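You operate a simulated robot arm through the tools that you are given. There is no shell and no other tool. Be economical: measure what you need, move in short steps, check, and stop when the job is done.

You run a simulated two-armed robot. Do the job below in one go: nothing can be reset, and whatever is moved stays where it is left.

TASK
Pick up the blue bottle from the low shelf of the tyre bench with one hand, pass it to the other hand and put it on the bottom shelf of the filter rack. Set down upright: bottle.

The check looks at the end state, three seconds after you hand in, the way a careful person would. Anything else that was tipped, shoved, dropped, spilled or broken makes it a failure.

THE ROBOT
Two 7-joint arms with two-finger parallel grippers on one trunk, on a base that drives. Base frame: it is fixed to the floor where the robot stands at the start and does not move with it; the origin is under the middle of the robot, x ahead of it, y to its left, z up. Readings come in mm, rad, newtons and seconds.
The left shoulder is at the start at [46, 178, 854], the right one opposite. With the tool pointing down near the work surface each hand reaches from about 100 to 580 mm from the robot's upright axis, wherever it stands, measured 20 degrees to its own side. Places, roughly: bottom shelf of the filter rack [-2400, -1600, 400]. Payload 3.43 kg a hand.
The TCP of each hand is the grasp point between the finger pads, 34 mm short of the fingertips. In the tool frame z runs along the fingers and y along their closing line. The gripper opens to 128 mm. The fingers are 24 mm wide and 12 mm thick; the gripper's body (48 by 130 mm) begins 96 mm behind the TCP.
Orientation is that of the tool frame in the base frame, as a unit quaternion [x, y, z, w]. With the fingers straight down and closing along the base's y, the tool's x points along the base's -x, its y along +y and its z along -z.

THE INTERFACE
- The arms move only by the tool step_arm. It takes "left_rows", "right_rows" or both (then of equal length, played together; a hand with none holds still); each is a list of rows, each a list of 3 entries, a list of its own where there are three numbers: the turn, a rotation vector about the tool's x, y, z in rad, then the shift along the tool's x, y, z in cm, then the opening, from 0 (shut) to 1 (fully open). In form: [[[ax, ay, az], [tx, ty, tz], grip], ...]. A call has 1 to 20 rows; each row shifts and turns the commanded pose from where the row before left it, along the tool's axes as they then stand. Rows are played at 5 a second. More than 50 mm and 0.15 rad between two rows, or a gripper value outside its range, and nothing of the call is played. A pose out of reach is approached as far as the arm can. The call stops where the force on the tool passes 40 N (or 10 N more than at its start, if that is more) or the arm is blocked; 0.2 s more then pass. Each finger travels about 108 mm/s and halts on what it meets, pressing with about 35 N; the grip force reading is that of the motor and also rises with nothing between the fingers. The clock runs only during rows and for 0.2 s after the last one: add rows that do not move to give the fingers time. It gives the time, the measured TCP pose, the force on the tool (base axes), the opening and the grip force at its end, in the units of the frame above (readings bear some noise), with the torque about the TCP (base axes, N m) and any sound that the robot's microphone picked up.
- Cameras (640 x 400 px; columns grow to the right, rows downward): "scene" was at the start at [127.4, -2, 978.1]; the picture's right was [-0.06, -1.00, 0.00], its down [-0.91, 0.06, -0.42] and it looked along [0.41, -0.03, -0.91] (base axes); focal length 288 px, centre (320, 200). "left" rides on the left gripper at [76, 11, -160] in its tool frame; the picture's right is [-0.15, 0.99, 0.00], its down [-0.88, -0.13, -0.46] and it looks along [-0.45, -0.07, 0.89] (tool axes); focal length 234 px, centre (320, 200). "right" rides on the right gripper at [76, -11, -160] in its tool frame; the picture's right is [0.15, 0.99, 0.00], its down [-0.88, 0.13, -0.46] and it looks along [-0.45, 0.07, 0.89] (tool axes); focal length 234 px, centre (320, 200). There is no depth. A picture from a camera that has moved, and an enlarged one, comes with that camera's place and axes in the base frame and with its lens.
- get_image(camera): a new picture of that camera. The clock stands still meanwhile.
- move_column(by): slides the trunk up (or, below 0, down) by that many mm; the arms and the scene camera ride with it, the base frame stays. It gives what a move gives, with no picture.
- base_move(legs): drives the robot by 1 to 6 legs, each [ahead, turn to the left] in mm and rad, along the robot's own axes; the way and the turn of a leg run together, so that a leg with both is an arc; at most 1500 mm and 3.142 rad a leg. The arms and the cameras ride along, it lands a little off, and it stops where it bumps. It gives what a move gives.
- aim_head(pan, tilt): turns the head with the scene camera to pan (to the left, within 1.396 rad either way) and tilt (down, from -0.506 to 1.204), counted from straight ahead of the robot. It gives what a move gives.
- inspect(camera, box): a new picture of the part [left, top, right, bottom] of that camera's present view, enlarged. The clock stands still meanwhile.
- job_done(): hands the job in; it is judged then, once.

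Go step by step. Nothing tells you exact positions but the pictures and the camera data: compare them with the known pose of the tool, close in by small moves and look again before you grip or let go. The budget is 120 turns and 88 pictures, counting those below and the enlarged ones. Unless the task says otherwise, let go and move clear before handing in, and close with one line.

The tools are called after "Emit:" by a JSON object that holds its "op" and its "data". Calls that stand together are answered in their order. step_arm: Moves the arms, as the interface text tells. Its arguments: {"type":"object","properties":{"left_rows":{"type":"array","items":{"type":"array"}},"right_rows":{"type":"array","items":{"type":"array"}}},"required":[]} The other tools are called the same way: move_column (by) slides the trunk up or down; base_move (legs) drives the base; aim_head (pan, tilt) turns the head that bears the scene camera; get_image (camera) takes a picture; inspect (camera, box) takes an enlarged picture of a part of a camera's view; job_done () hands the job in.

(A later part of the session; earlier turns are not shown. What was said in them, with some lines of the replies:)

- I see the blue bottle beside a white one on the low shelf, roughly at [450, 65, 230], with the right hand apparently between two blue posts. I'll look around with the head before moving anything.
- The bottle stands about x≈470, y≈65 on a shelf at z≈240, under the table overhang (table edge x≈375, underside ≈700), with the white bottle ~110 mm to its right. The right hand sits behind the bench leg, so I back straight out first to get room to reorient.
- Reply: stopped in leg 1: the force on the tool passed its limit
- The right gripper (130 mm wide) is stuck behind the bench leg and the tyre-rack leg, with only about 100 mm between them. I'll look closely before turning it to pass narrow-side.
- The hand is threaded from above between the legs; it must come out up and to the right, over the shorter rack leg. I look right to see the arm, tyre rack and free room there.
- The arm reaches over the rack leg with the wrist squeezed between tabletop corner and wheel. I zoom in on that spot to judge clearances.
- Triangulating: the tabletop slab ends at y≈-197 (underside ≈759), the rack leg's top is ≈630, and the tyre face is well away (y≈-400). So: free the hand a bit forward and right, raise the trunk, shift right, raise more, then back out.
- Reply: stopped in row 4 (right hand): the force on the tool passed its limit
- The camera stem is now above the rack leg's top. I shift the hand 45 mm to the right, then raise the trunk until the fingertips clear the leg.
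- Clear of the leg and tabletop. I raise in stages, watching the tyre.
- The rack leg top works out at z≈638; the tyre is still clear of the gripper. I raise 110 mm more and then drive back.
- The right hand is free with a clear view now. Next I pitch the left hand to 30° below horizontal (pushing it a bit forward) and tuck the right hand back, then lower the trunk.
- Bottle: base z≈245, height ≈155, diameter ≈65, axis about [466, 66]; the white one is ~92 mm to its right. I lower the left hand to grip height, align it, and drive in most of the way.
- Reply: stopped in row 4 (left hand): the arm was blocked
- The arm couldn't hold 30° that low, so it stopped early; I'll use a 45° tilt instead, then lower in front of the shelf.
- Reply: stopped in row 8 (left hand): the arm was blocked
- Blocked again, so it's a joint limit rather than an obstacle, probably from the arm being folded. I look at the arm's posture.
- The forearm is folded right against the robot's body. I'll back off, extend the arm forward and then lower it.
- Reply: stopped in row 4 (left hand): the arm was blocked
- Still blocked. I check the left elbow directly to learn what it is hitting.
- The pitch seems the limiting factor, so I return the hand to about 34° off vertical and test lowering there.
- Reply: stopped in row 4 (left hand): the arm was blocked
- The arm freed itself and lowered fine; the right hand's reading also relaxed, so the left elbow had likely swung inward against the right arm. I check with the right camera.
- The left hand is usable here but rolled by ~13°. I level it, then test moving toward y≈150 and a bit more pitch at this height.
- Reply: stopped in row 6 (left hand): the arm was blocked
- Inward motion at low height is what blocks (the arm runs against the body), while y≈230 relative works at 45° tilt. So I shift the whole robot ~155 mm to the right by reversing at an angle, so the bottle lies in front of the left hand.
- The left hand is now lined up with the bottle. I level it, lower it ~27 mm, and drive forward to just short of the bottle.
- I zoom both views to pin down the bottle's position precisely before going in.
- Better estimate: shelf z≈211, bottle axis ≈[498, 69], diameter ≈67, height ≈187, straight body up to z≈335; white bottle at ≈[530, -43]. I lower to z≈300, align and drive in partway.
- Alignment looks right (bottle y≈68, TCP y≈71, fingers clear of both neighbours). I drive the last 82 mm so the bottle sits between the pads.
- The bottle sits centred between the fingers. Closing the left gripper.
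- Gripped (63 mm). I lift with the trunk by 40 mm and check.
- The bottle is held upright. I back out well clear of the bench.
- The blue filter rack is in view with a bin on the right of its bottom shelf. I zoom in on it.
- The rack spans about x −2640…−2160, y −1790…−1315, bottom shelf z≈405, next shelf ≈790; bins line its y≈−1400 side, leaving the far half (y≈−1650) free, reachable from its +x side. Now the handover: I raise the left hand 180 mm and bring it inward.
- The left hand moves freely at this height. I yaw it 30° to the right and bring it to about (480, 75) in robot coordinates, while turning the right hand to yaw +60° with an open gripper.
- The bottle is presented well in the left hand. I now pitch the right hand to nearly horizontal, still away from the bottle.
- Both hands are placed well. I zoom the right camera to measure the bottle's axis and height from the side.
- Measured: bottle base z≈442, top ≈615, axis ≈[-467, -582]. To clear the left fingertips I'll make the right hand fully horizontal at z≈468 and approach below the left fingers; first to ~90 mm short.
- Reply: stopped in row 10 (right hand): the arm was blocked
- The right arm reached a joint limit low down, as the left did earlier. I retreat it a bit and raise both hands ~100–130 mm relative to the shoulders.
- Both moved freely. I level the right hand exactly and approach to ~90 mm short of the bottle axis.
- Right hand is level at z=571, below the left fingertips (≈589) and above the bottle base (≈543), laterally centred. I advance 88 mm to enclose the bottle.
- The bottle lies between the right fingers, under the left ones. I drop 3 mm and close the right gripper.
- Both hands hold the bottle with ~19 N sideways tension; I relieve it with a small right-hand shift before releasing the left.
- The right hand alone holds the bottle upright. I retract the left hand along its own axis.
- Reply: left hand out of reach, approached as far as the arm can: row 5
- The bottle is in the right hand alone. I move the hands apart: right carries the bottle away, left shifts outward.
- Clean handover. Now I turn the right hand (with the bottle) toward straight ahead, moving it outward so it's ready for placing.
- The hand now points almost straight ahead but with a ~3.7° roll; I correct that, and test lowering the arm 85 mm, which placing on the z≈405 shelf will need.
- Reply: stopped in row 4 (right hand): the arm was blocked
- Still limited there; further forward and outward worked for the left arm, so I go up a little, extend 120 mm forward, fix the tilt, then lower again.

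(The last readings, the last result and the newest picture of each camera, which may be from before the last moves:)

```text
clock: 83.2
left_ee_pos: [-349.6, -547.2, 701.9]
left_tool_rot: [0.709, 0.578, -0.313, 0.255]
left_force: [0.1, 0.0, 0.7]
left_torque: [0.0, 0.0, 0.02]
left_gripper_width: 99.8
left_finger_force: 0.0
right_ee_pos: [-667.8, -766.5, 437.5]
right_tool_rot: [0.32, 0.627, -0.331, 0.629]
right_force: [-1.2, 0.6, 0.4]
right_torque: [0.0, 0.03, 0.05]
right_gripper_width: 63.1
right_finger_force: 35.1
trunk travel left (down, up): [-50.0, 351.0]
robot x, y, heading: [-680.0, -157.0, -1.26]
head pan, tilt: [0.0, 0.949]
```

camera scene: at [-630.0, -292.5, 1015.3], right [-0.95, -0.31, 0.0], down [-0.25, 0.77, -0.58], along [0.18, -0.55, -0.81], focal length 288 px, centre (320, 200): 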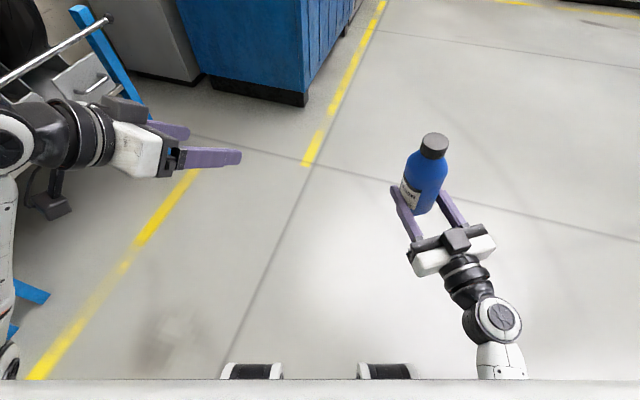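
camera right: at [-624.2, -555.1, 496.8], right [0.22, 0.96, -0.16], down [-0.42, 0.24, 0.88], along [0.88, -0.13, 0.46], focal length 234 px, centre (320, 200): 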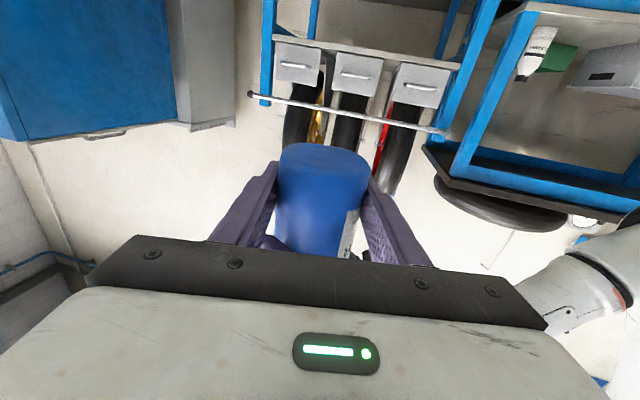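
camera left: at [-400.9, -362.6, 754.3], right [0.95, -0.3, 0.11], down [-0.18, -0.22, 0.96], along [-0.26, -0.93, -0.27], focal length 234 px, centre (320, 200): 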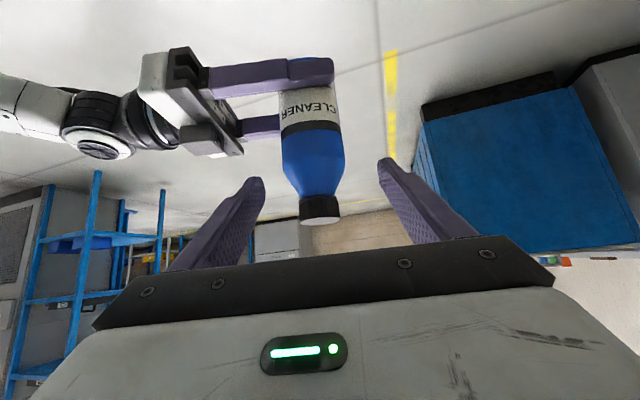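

The right hand now reaches placing height, level and upright. I raise the trunk for travel and drive round to face the rack's +x side.

Emit:
{"op": "move_column", "data": {"by": 90}}

Emit:
{"op": "base_move", "data": {"legs": [[0, -0.702], [1000, 0], [773, 0], [0, -1.183]]}}

Emit:
{"op": "aim_head", "data": {"pan": -0.1, "tilt": 0.55}}

Emit:
{"op": "get_image", "data": {"camera": "scene"}}

```text
clock: 84.5
left_ee_pos: [-349.3, -547.3, 792.9]
left_tool_rot: [0.709, 0.579, -0.312, 0.255]
left_force: [-0.2, -0.9, 1.2]
left_torque: [0.02, 0.0, 0.02]
left_gripper_width: 99.7
left_finger_force: 0.0
right_ee_pos: [-667.2, -765.6, 527.4]
right_tool_rot: [0.32, 0.627, -0.331, 0.628]
right_force: [-0.7, 0.6, 0.3]
right_torque: [0.01, 0.03, 0.0]
right_gripper_width: 62.9
right_finger_force: 35.1
trunk travel left (down, up): [-140.0, 261.0]
robot x, y, heading: [-675.4, -154.4, -1.262]
head pan, tilt: [0.0, 0.949]
```

```text
clock: 98.2
left_ee_pos: [-1841.0, -1971.4, 792.2]
left_tool_rot: [0.883, -0.239, -0.39, -0.105]
left_force: [-0.4, 0.6, -1.4]
left_torque: [0.01, 0.01, 0.02]
left_gripper_width: 99.8
left_finger_force: 0.1
right_ee_pos: [-1944.8, -1601.1, 526.8]
right_tool_rot: [-0.696, -0.106, 0.703, -0.098]
right_force: [-0.3, 0.5, -0.2]
right_torque: [0.01, -0.04, 0.04]
right_gripper_width: 62.9
right_finger_force: 35.2
trunk travel left (down, up): [-140.0, 261.0]
robot x, y, heading: [-1366.1, -1792.3, 3.124]
head pan, tilt: [0.0, 0.949]
```

```text
clock: 99.1
left_ee_pos: [-1840.2, -1971.3, 791.0]
left_tool_rot: [0.883, -0.239, -0.389, -0.105]
left_force: [-0.1, -0.1, 0.2]
left_torque: [0.0, -0.02, 0.01]
left_gripper_width: 99.9
left_finger_force: 0.3
right_ee_pos: [-1944.6, -1600.7, 527.5]
right_tool_rot: [-0.696, -0.106, 0.704, -0.097]
right_force: [-0.1, -0.1, -0.4]
right_torque: [0.01, -0.03, 0.04]
right_gripper_width: 63.2
right_finger_force: 34.9
trunk travel left (down, up): [-140.0, 261.0]
robot x, y, heading: [-1359.5, -1791.5, 3.126]
head pan, tilt: [-0.099, 0.55]
```

```text
27 pictures are left
camera scene: at [-1522.3, -1777.0, 1138.1], right [0.11, 0.99, 0.0], down [0.52, -0.06, -0.85], along [-0.85, 0.1, -0.52], focal length 288 px, centre (320, 200)
```

scene: 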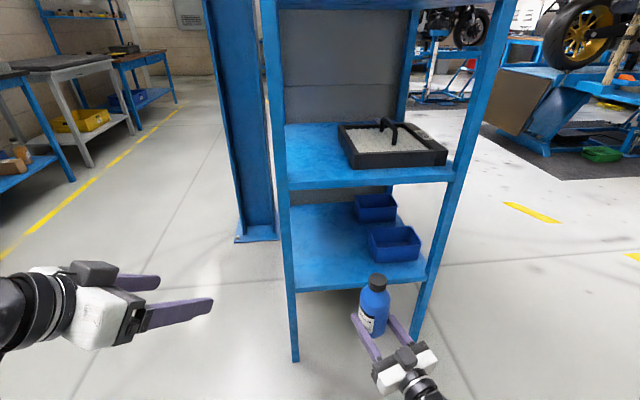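

The bottom shelf's free half is confirmed: front edge x≈-2170, bins start at y≈-1490, post at -1780, surface z≈400. I shift the hand slightly left and drive in 285 mm with the bottle ~95 mm above the shelf.

Emit:
{"op": "step_arm", "data": {"right_rows": [[[0, 0, 0], [0, 1.3, 0], 0.3], [[0, 0, 0], [0, 1.2, 0], 0.3], [[0, 0, 0], [0, 0, 0], 0.3]]}}

Emit:
{"op": "base_move", "data": {"legs": [[200, 0]]}}

Emit:
{"op": "get_image", "data": {"camera": "scene"}}

Emit:
{"op": "get_image", "data": {"camera": "right"}}

```text
clock: 99.9
left_ee_pos: [-1840.8, -1971.5, 791.7]
left_tool_rot: [0.883, -0.239, -0.39, -0.105]
left_force: [-0.4, -0.5, 0.5]
left_torque: [0.03, 0.01, -0.02]
left_gripper_width: 99.6
left_finger_force: 0.1
right_ee_pos: [-1937.2, -1626.1, 527.1]
right_tool_rot: [-0.696, -0.107, 0.703, -0.098]
right_force: [0.1, 0.2, 0.1]
right_torque: [0.03, -0.01, 0.02]
right_gripper_width: 63.0
right_finger_force: 34.9
trunk travel left (down, up): [-140.0, 261.0]
robot x, y, heading: [-1364.6, -1792.4, 3.127]
head pan, tilt: [-0.099, 0.55]
```

```text
clock: 101.5
left_ee_pos: [-2038.1, -1971.2, 791.2]
left_tool_rot: [0.884, -0.238, -0.39, -0.104]
left_force: [-0.3, -0.1, 0.0]
left_torque: [-0.02, 0.0, -0.02]
left_gripper_width: 100.1
left_finger_force: 0.0
right_ee_pos: [-2138.4, -1626.4, 527.8]
right_tool_rot: [-0.696, -0.107, 0.704, -0.098]
right_force: [0.2, -0.4, 0.2]
right_torque: [-0.01, 0.01, -0.01]
right_gripper_width: 63.2
right_finger_force: 35.2
trunk travel left (down, up): [-140.0, 261.0]
robot x, y, heading: [-1565.9, -1785.7, 3.135]
head pan, tilt: [-0.099, 0.55]
```

```text
26 pictures are left
camera scene: at [-1721.7, -1775.4, 1138.2], right [0.11, 0.99, 0.0], down [0.52, -0.06, -0.85], along [-0.85, 0.09, -0.52], focal length 288 px, centre (320, 200)
```

scene: 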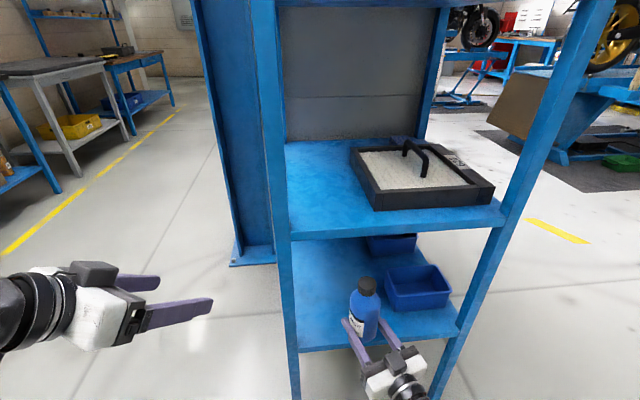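

```text
25 pictures are left
camera right: at [-1988.3, -1567.9, 449.6], right [0.28, -0.95, -0.16], down [0.48, 0.0, 0.87], along [-0.83, -0.33, 0.46], focal length 234 px, centre (320, 200)
```

right: 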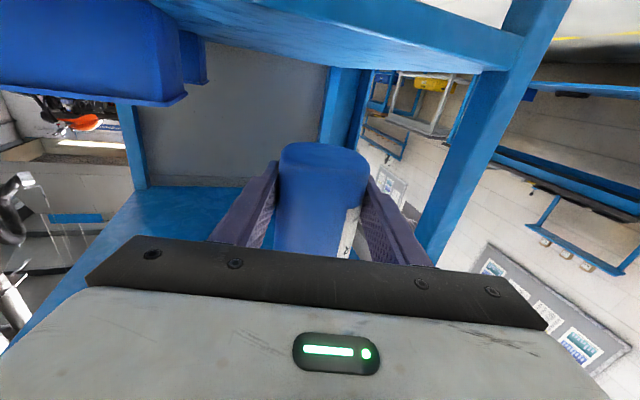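

Good alignment. I drive the last ~92 mm over the shelf.

Emit:
{"op": "base_move", "data": {"legs": [[92, 0]]}}

Emit:
{"op": "aim_head", "data": {"pan": -0.2, "tilt": 0.8}}

Emit:
{"op": "get_image", "data": {"camera": "scene"}}

Emit:
{"op": "get_image", "data": {"camera": "right"}}

```text
clock: 102.6
left_ee_pos: [-2131.8, -1970.3, 791.7]
left_tool_rot: [0.883, -0.238, -0.39, -0.104]
left_force: [-0.3, 0.0, 0.5]
left_torque: [0.04, 0.0, 0.02]
left_gripper_width: 99.8
left_finger_force: 0.0
right_ee_pos: [-2229.8, -1625.8, 526.2]
right_tool_rot: [-0.696, -0.108, 0.703, -0.099]
right_force: [1.1, 0.5, -0.4]
right_torque: [-0.02, -0.02, 0.03]
right_gripper_width: 63.2
right_finger_force: 35.0
trunk travel left (down, up): [-140.0, 261.0]
robot x, y, heading: [-1653.4, -1785.8, 3.135]
head pan, tilt: [-0.099, 0.55]
```

```text
clock: 103.4
left_ee_pos: [-2131.5, -1970.8, 791.7]
left_tool_rot: [0.883, -0.239, -0.39, -0.106]
left_force: [0.0, 0.8, 0.3]
left_torque: [0.03, 0.0, -0.02]
left_gripper_width: 99.8
left_finger_force: 0.0
right_ee_pos: [-2229.7, -1625.3, 526.9]
right_tool_rot: [-0.696, -0.107, 0.703, -0.099]
right_force: [0.8, 0.2, 0.0]
right_torque: [0.01, -0.01, 0.04]
right_gripper_width: 62.9
right_finger_force: 35.1
trunk travel left (down, up): [-140.0, 261.0]
robot x, y, heading: [-1659.2, -1785.2, 3.133]
head pan, tilt: [-0.201, 0.799]
```

```text
24 pictures are left
camera scene: at [-1803.5, -1767.5, 1116.9], right [0.21, 0.98, 0.0], down [0.7, -0.15, -0.7], along [-0.68, 0.15, -0.72], focal length 288 px, centre (320, 200)
```

scene: 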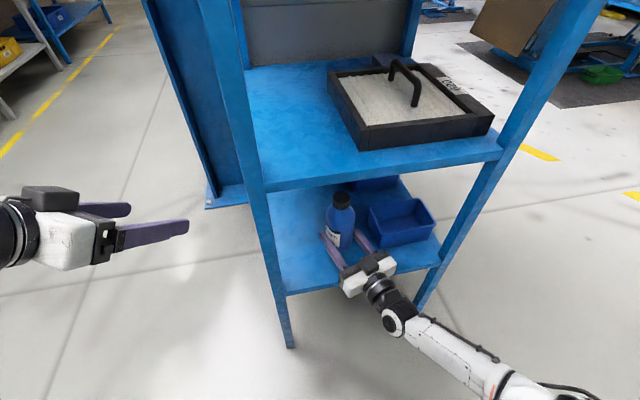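

```text
23 pictures are left
camera right: at [-2080.1, -1567.1, 449.3], right [0.28, -0.95, -0.16], down [0.48, 0.0, 0.88], along [-0.83, -0.33, 0.46], focal length 234 px, centre (320, 200)
```

right: 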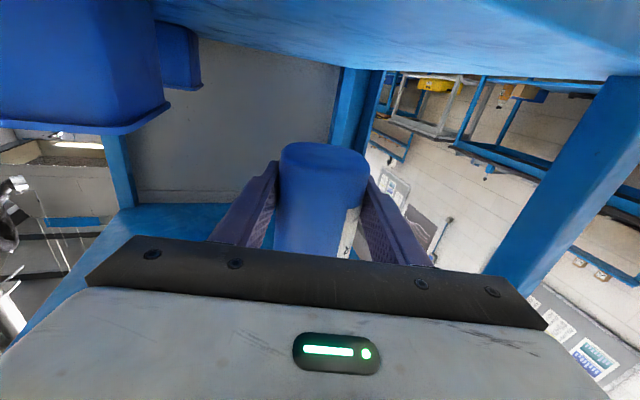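

The bottle is ~70 mm inside the shelf edge with clear space around. I lower 75 mm, then look before touching down.

Emit:
{"op": "move_column", "data": {"by": -75}}

Emit:
{"op": "inspect", "data": {"camera": "scene", "box": [260, 170, 460, 320]}}

Emit:
{"op": "get_image", "data": {"camera": "right"}}

```text
clock: 104.5
left_ee_pos: [-2130.6, -1972.0, 715.9]
left_tool_rot: [0.884, -0.238, -0.39, -0.104]
left_force: [0.4, -0.2, 0.0]
left_torque: [0.01, 0.0, -0.01]
left_gripper_width: 99.9
left_finger_force: 0.1
right_ee_pos: [-2228.6, -1623.9, 452.0]
right_tool_rot: [-0.696, -0.108, 0.703, -0.099]
right_force: [-0.5, 0.7, -0.2]
right_torque: [-0.01, 0.01, 0.01]
right_gripper_width: 62.9
right_finger_force: 35.2
trunk travel left (down, up): [-65.0, 336.0]
robot x, y, heading: [-1660.2, -1786.6, 3.134]
head pan, tilt: [-0.201, 0.799]
```

```text
2.67 times, centred on (360, 245) of scene
camera zoom: at [-1803.4, -1767.5, 1041.8], right [0.21, 0.98, 0.0], down [0.7, -0.15, -0.7], along [-0.68, 0.15, -0.72], focal length 767 px, centre (213, 80)
```

zoom: 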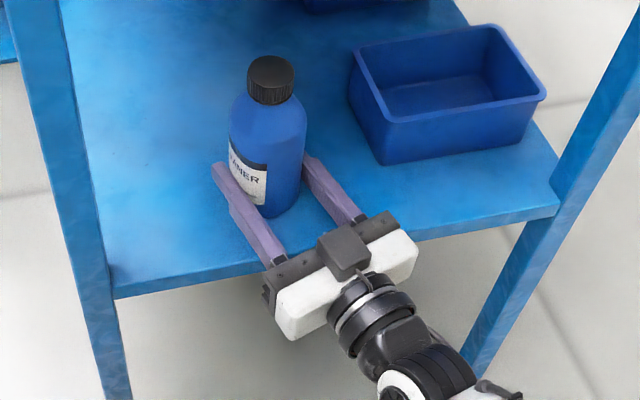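

```text
21 pictures are left
camera right: at [-2080.2, -1567.0, 374.4], right [0.28, -0.95, -0.16], down [0.48, 0.0, 0.88], along [-0.83, -0.33, 0.46], focal length 234 px, centre (320, 200)
```

right: 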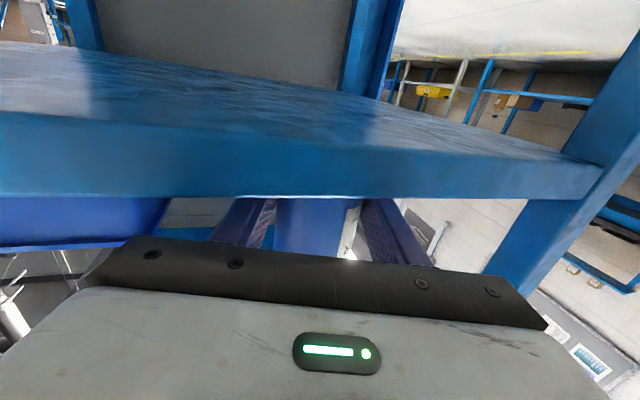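

The shelf surface looks to be ≈417, so touchdown is only a few mm away. I lower in small steps watching the force.

Emit:
{"op": "move_column", "data": {"by": -4}}

Emit:
{"op": "move_column", "data": {"by": -3}}

Emit:
{"op": "move_column", "data": {"by": -3}}

```text
clock: 105.1
left_ee_pos: [-2130.5, -1971.9, 713.6]
left_tool_rot: [0.883, -0.238, -0.39, -0.104]
left_force: [-0.8, -0.7, -0.6]
left_torque: [0.01, -0.01, -0.02]
left_gripper_width: 99.8
left_finger_force: 0.1
right_ee_pos: [-2230.7, -1624.8, 451.9]
right_tool_rot: [-0.694, -0.107, 0.705, -0.099]
right_force: [1.6, 0.0, 7.4]
right_torque: [-0.16, -0.27, 0.07]
right_gripper_width: 62.9
right_finger_force: 34.7
trunk travel left (down, up): [-61.0, 340.0]
robot x, y, heading: [-1657.1, -1784.7, 3.135]
head pan, tilt: [-0.201, 0.799]
```

```text
clock: 105.6
left_ee_pos: [-2130.7, -1971.4, 712.3]
left_tool_rot: [0.883, -0.237, -0.391, -0.104]
left_force: [-0.4, -0.4, -0.6]
left_torque: [-0.04, 0.02, -0.01]
left_gripper_width: 99.8
left_finger_force: 0.1
right_ee_pos: [-2230.7, -1624.5, 450.9]
right_tool_rot: [-0.692, -0.106, 0.708, -0.099]
right_force: [4.9, 1.6, 21.7]
right_torque: [-0.28, -0.69, 0.1]
right_gripper_width: 63.2
right_finger_force: 35.3
trunk travel left (down, up): [-58.0, 343.0]
robot x, y, heading: [-1655.3, -1791.0, 3.134]
head pan, tilt: [-0.201, 0.799]
```

```text
clock: 106.1
left_ee_pos: [-2129.2, -1970.7, 707.6]
left_tool_rot: [0.883, -0.238, -0.39, -0.104]
left_force: [0.1, 0.5, 0.8]
left_torque: [0.01, 0.0, 0.0]
left_gripper_width: 99.6
left_finger_force: 0.1
right_ee_pos: [-2230.8, -1624.2, 448.4]
right_tool_rot: [-0.689, -0.106, 0.71, -0.099]
right_force: [0.7, 1.8, 25.6]
right_torque: [-0.37, -0.52, 0.0]
right_gripper_width: 63.2
right_finger_force: 35.0
trunk travel left (down, up): [-55.0, 346.0]
robot x, y, heading: [-1660.0, -1785.7, 3.13]
head pan, tilt: [-0.201, 0.799]
```

Contact is made (lever arm fits the bottle base). I relieve the over-press by raising 6 mm and look.

Emit:
{"op": "move_column", "data": {"by": 6}}

Emit:
{"op": "get_image", "data": {"camera": "right"}}

Emit:
{"op": "inspect", "data": {"camera": "scene", "box": [300, 170, 420, 260]}}

```text
clock: 106.7
left_ee_pos: [-2131.2, -1971.7, 713.3]
left_tool_rot: [0.883, -0.238, -0.39, -0.105]
left_force: [0.2, 0.0, -0.3]
left_torque: [0.01, 0.01, -0.01]
left_gripper_width: 99.9
left_finger_force: 0.0
right_ee_pos: [-2229.9, -1626.1, 450.7]
right_tool_rot: [-0.694, -0.108, 0.705, -0.099]
right_force: [-5.2, 0.6, 13.7]
right_torque: [-0.37, 0.52, -0.08]
right_gripper_width: 63.1
right_finger_force: 35.1
trunk travel left (down, up): [-61.0, 340.0]
robot x, y, heading: [-1657.4, -1785.0, 3.134]
head pan, tilt: [-0.201, 0.799]
```

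```text
20 pictures are left
camera right: at [-2080.7, -1567.5, 371.7], right [0.28, -0.95, -0.16], down [0.49, 0.0, 0.87], along [-0.83, -0.33, 0.46], focal length 234 px, centre (320, 200)
```

right: 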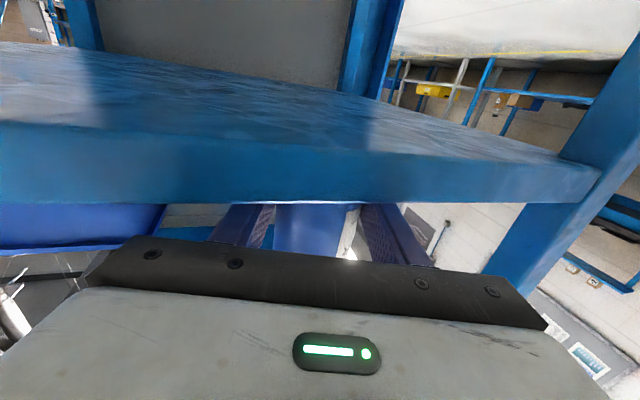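

```text
4.44 times, centred on (360, 215) of scene
camera zoom: at [-1802.3, -1767.8, 1038.0], right [0.21, 0.98, 0.0], down [0.7, -0.15, -0.7], along [-0.68, 0.15, -0.72], focal length 1279 px, centre (142, 133)
```

zoom: 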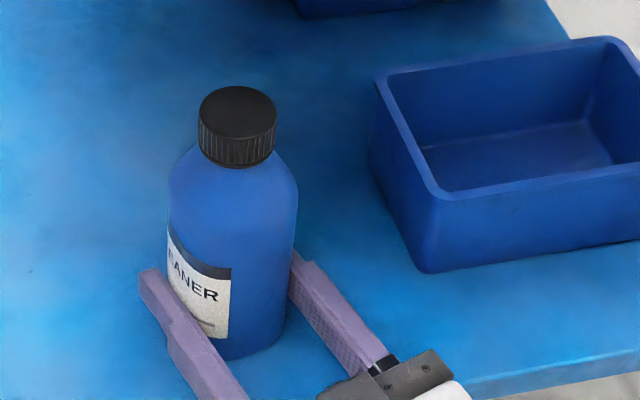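

The bottle stands on the shelf, upright. I ease off 2 mm more and then open the gripper.

Emit:
{"op": "move_column", "data": {"by": 2}}

```text
clock: 107.2
left_ee_pos: [-2130.9, -1972.2, 716.3]
left_tool_rot: [0.883, -0.238, -0.39, -0.105]
left_force: [0.6, -0.9, 0.2]
left_torque: [-0.01, -0.02, -0.01]
left_gripper_width: 99.8
left_finger_force: 0.0
right_ee_pos: [-2229.3, -1624.9, 450.9]
right_tool_rot: [-0.696, -0.108, 0.703, -0.099]
right_force: [-3.3, -0.6, 8.7]
right_torque: [-0.27, 0.41, -0.07]
right_gripper_width: 63.1
right_finger_force: 35.0
trunk travel left (down, up): [-63.0, 338.0]
robot x, y, heading: [-1657.0, -1783.7, 3.13]
head pan, tilt: [-0.201, 0.799]
```

Emit:
{"op": "step_arm", "data": {"right_rows": [[[0, 0, 0], [0, 0, 0], 0.5], [[0, 0, 0], [0, 0, 0], 0.53], [[0, 0, 0], [0, 0, 0], 0.6], [[0, 0, 0], [0, 0, 0], 0.7], [[0, 0, 0], [0, 0, 0], 0.8], [[0, 0, 0], [0, 0, 0], 0.8]]}}

Emit:
{"op": "inspect", "data": {"camera": "scene", "box": [280, 160, 440, 280]}}

Emit:
{"op": "get_image", "data": {"camera": "right"}}

```text
clock: 108.6
left_ee_pos: [-2131.4, -1970.7, 715.7]
left_tool_rot: [0.883, -0.238, -0.39, -0.105]
left_force: [-0.4, 0.4, 0.1]
left_torque: [-0.01, -0.02, -0.02]
left_gripper_width: 99.7
left_finger_force: 0.0
right_ee_pos: [-2228.6, -1625.3, 450.4]
right_tool_rot: [-0.696, -0.108, 0.703, -0.099]
right_force: [0.8, -0.5, -1.0]
right_torque: [0.02, -0.02, -0.01]
right_gripper_width: 102.3
right_finger_force: 0.1
trunk travel left (down, up): [-63.0, 338.0]
robot x, y, heading: [-1655.7, -1784.1, 3.133]
head pan, tilt: [-0.201, 0.799]
```

```text
3.33 times, centred on (360, 220) of scene
camera zoom: at [-1803.2, -1767.5, 1039.9], right [0.21, 0.98, 0.0], down [0.7, -0.15, -0.7], along [-0.68, 0.15, -0.72], focal length 959 px, centre (187, 133)
```

zoom: 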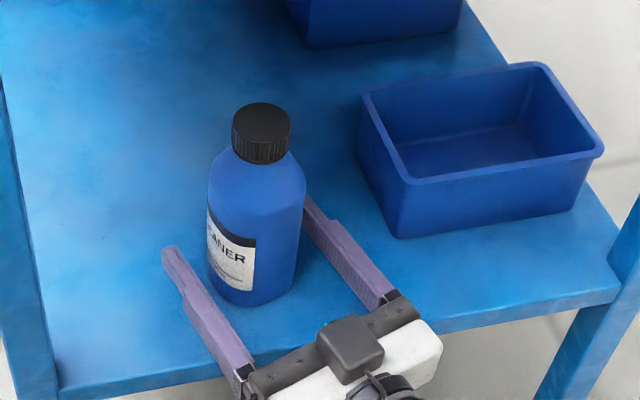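

```text
17 pictures are left
camera right: at [-2080.3, -1567.1, 372.6], right [0.28, -0.95, -0.16], down [0.48, 0.0, 0.87], along [-0.83, -0.33, 0.46], focal length 234 px, centre (320, 200)
```

right: 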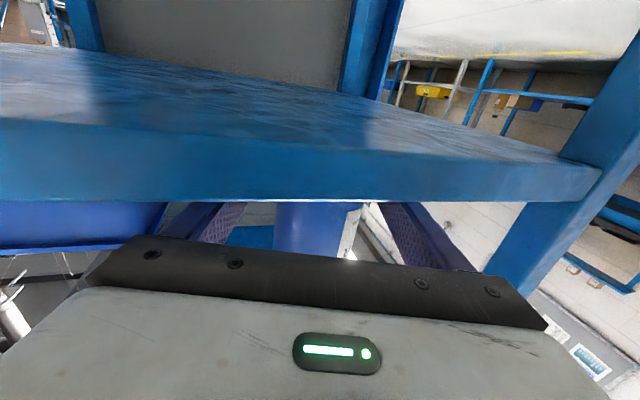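

The bottle stands upright and free. I open fully, pre-shift the hand slightly to compensate for its yaw, and drive back.

Emit:
{"op": "step_arm", "data": {"right_rows": [[[0, 0, 0], [0, 0, 0], 1.0], [[0, 0, 0], [0, 0, 0], 1.0], [[0, 0, 0], [0, -0.7, 0], 1.0], [[0, 0, 0], [0, -0.7, 0], 1.0], [[0, 0, 0], [0, 0, 0], 1.0]]}}

Emit:
{"op": "base_move", "data": {"legs": [[-60, 0]]}}

Emit:
{"op": "get_image", "data": {"camera": "scene"}}

```text
clock: 109.8
left_ee_pos: [-2131.0, -1970.3, 714.8]
left_tool_rot: [0.883, -0.238, -0.39, -0.104]
left_force: [-1.0, -1.1, 0.4]
left_torque: [-0.02, -0.02, 0.01]
left_gripper_width: 99.9
left_finger_force: 0.1
right_ee_pos: [-2234.7, -1611.8, 450.0]
right_tool_rot: [-0.696, -0.107, 0.703, -0.098]
right_force: [-0.2, -1.0, 0.0]
right_torque: [0.02, 0.03, -0.01]
right_gripper_width: 128.0
right_finger_force: 0.1
trunk travel left (down, up): [-63.0, 338.0]
robot x, y, heading: [-1656.7, -1787.1, 3.133]
head pan, tilt: [-0.201, 0.799]
```

```text
clock: 110.7
left_ee_pos: [-2070.9, -1971.4, 715.1]
left_tool_rot: [0.883, -0.238, -0.39, -0.104]
left_force: [-0.2, -0.3, -1.0]
left_torque: [-0.01, -0.01, -0.01]
left_gripper_width: 100.3
left_finger_force: 0.0
right_ee_pos: [-2174.4, -1613.4, 450.4]
right_tool_rot: [-0.696, -0.108, 0.703, -0.099]
right_force: [-0.9, -0.3, -0.5]
right_torque: [0.02, -0.01, 0.0]
right_gripper_width: 127.9
right_finger_force: 0.1
trunk travel left (down, up): [-63.0, 338.0]
robot x, y, heading: [-1594.7, -1785.3, 3.131]
head pan, tilt: [-0.201, 0.799]
```

```text
16 pictures are left
camera scene: at [-1743.7, -1768.1, 1039.8], right [0.21, 0.98, 0.0], down [0.7, -0.15, -0.7], along [-0.68, 0.15, -0.72], focal length 288 px, centre (320, 200)
```

scene: 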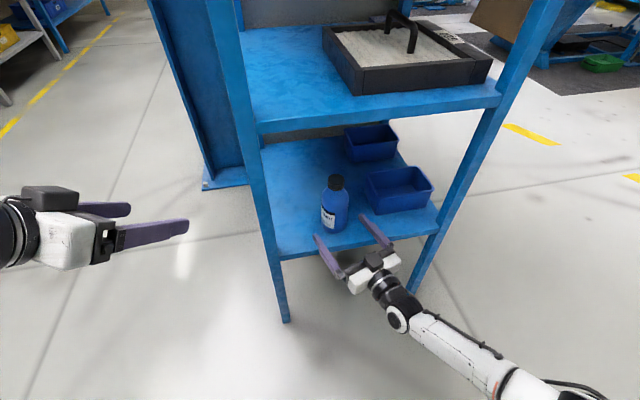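

The fingers are nearly past the bottle with room on both sides; I drive the rest of the way clear and check.

Emit:
{"op": "base_move", "data": {"legs": [[-250, 0]]}}

Emit:
{"op": "get_image", "data": {"camera": "scene"}}

Emit:
{"op": "inspect", "data": {"camera": "scene", "box": [260, 80, 440, 220]}}

```text
clock: 112.6
left_ee_pos: [-1821.3, -1973.6, 714.7]
left_tool_rot: [0.883, -0.239, -0.39, -0.105]
left_force: [0.1, 0.0, 0.3]
left_torque: [0.0, 0.0, -0.02]
left_gripper_width: 99.6
left_finger_force: 0.1
right_ee_pos: [-1922.6, -1614.1, 451.0]
right_tool_rot: [-0.696, -0.106, 0.703, -0.098]
right_force: [-1.7, -0.1, -0.6]
right_torque: [0.01, 0.0, -0.01]
right_gripper_width: 128.1
right_finger_force: 0.1
trunk travel left (down, up): [-63.0, 338.0]
robot x, y, heading: [-1345.0, -1791.3, 3.134]
head pan, tilt: [-0.201, 0.799]
```

```text
15 pictures are left
camera scene: at [-1492.8, -1770.3, 1039.8], right [0.21, 0.98, 0.0], down [0.7, -0.15, -0.7], along [-0.68, 0.15, -0.72], focal length 288 px, centre (320, 200)
```

scene: 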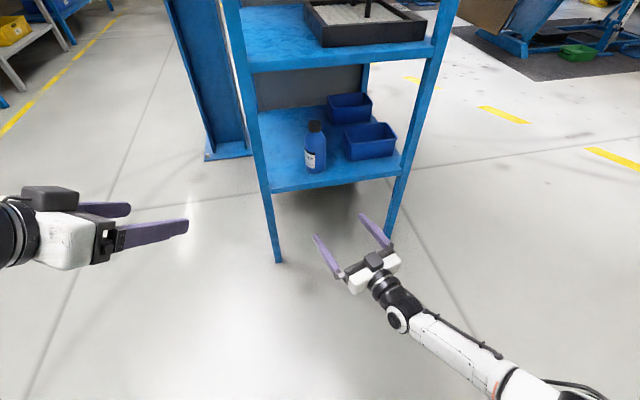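

```text
2.86 times, centred on (350, 150) of scene
camera zoom: at [-1492.8, -1770.3, 1039.8], right [0.21, 0.98, 0.0], down [0.7, -0.15, -0.7], along [-0.68, 0.15, -0.72], focal length 822 px, centre (234, 343)
```

zoom: 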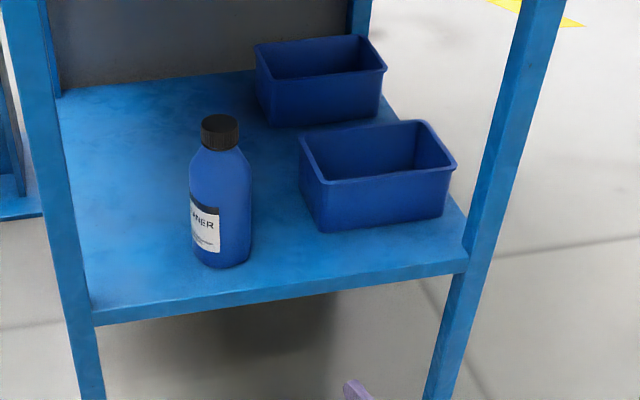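

The blue bottle stands upright on the bottom shelf of the filter rack. The bins next to it look undisturbed and both hands are clear, so I'm handing in.

Emit:
{"op": "job_done", "data": {}}

```text
The job is handed in.
```

I picked the blue bottle up with the left hand, passed it to the right, and set it upright on the bottom shelf of the filter rack. Both hands are clear. Early on, the right gripper pressed against the tyre bench and tyre rack legs while backing out, and I saw nothing moved by it.
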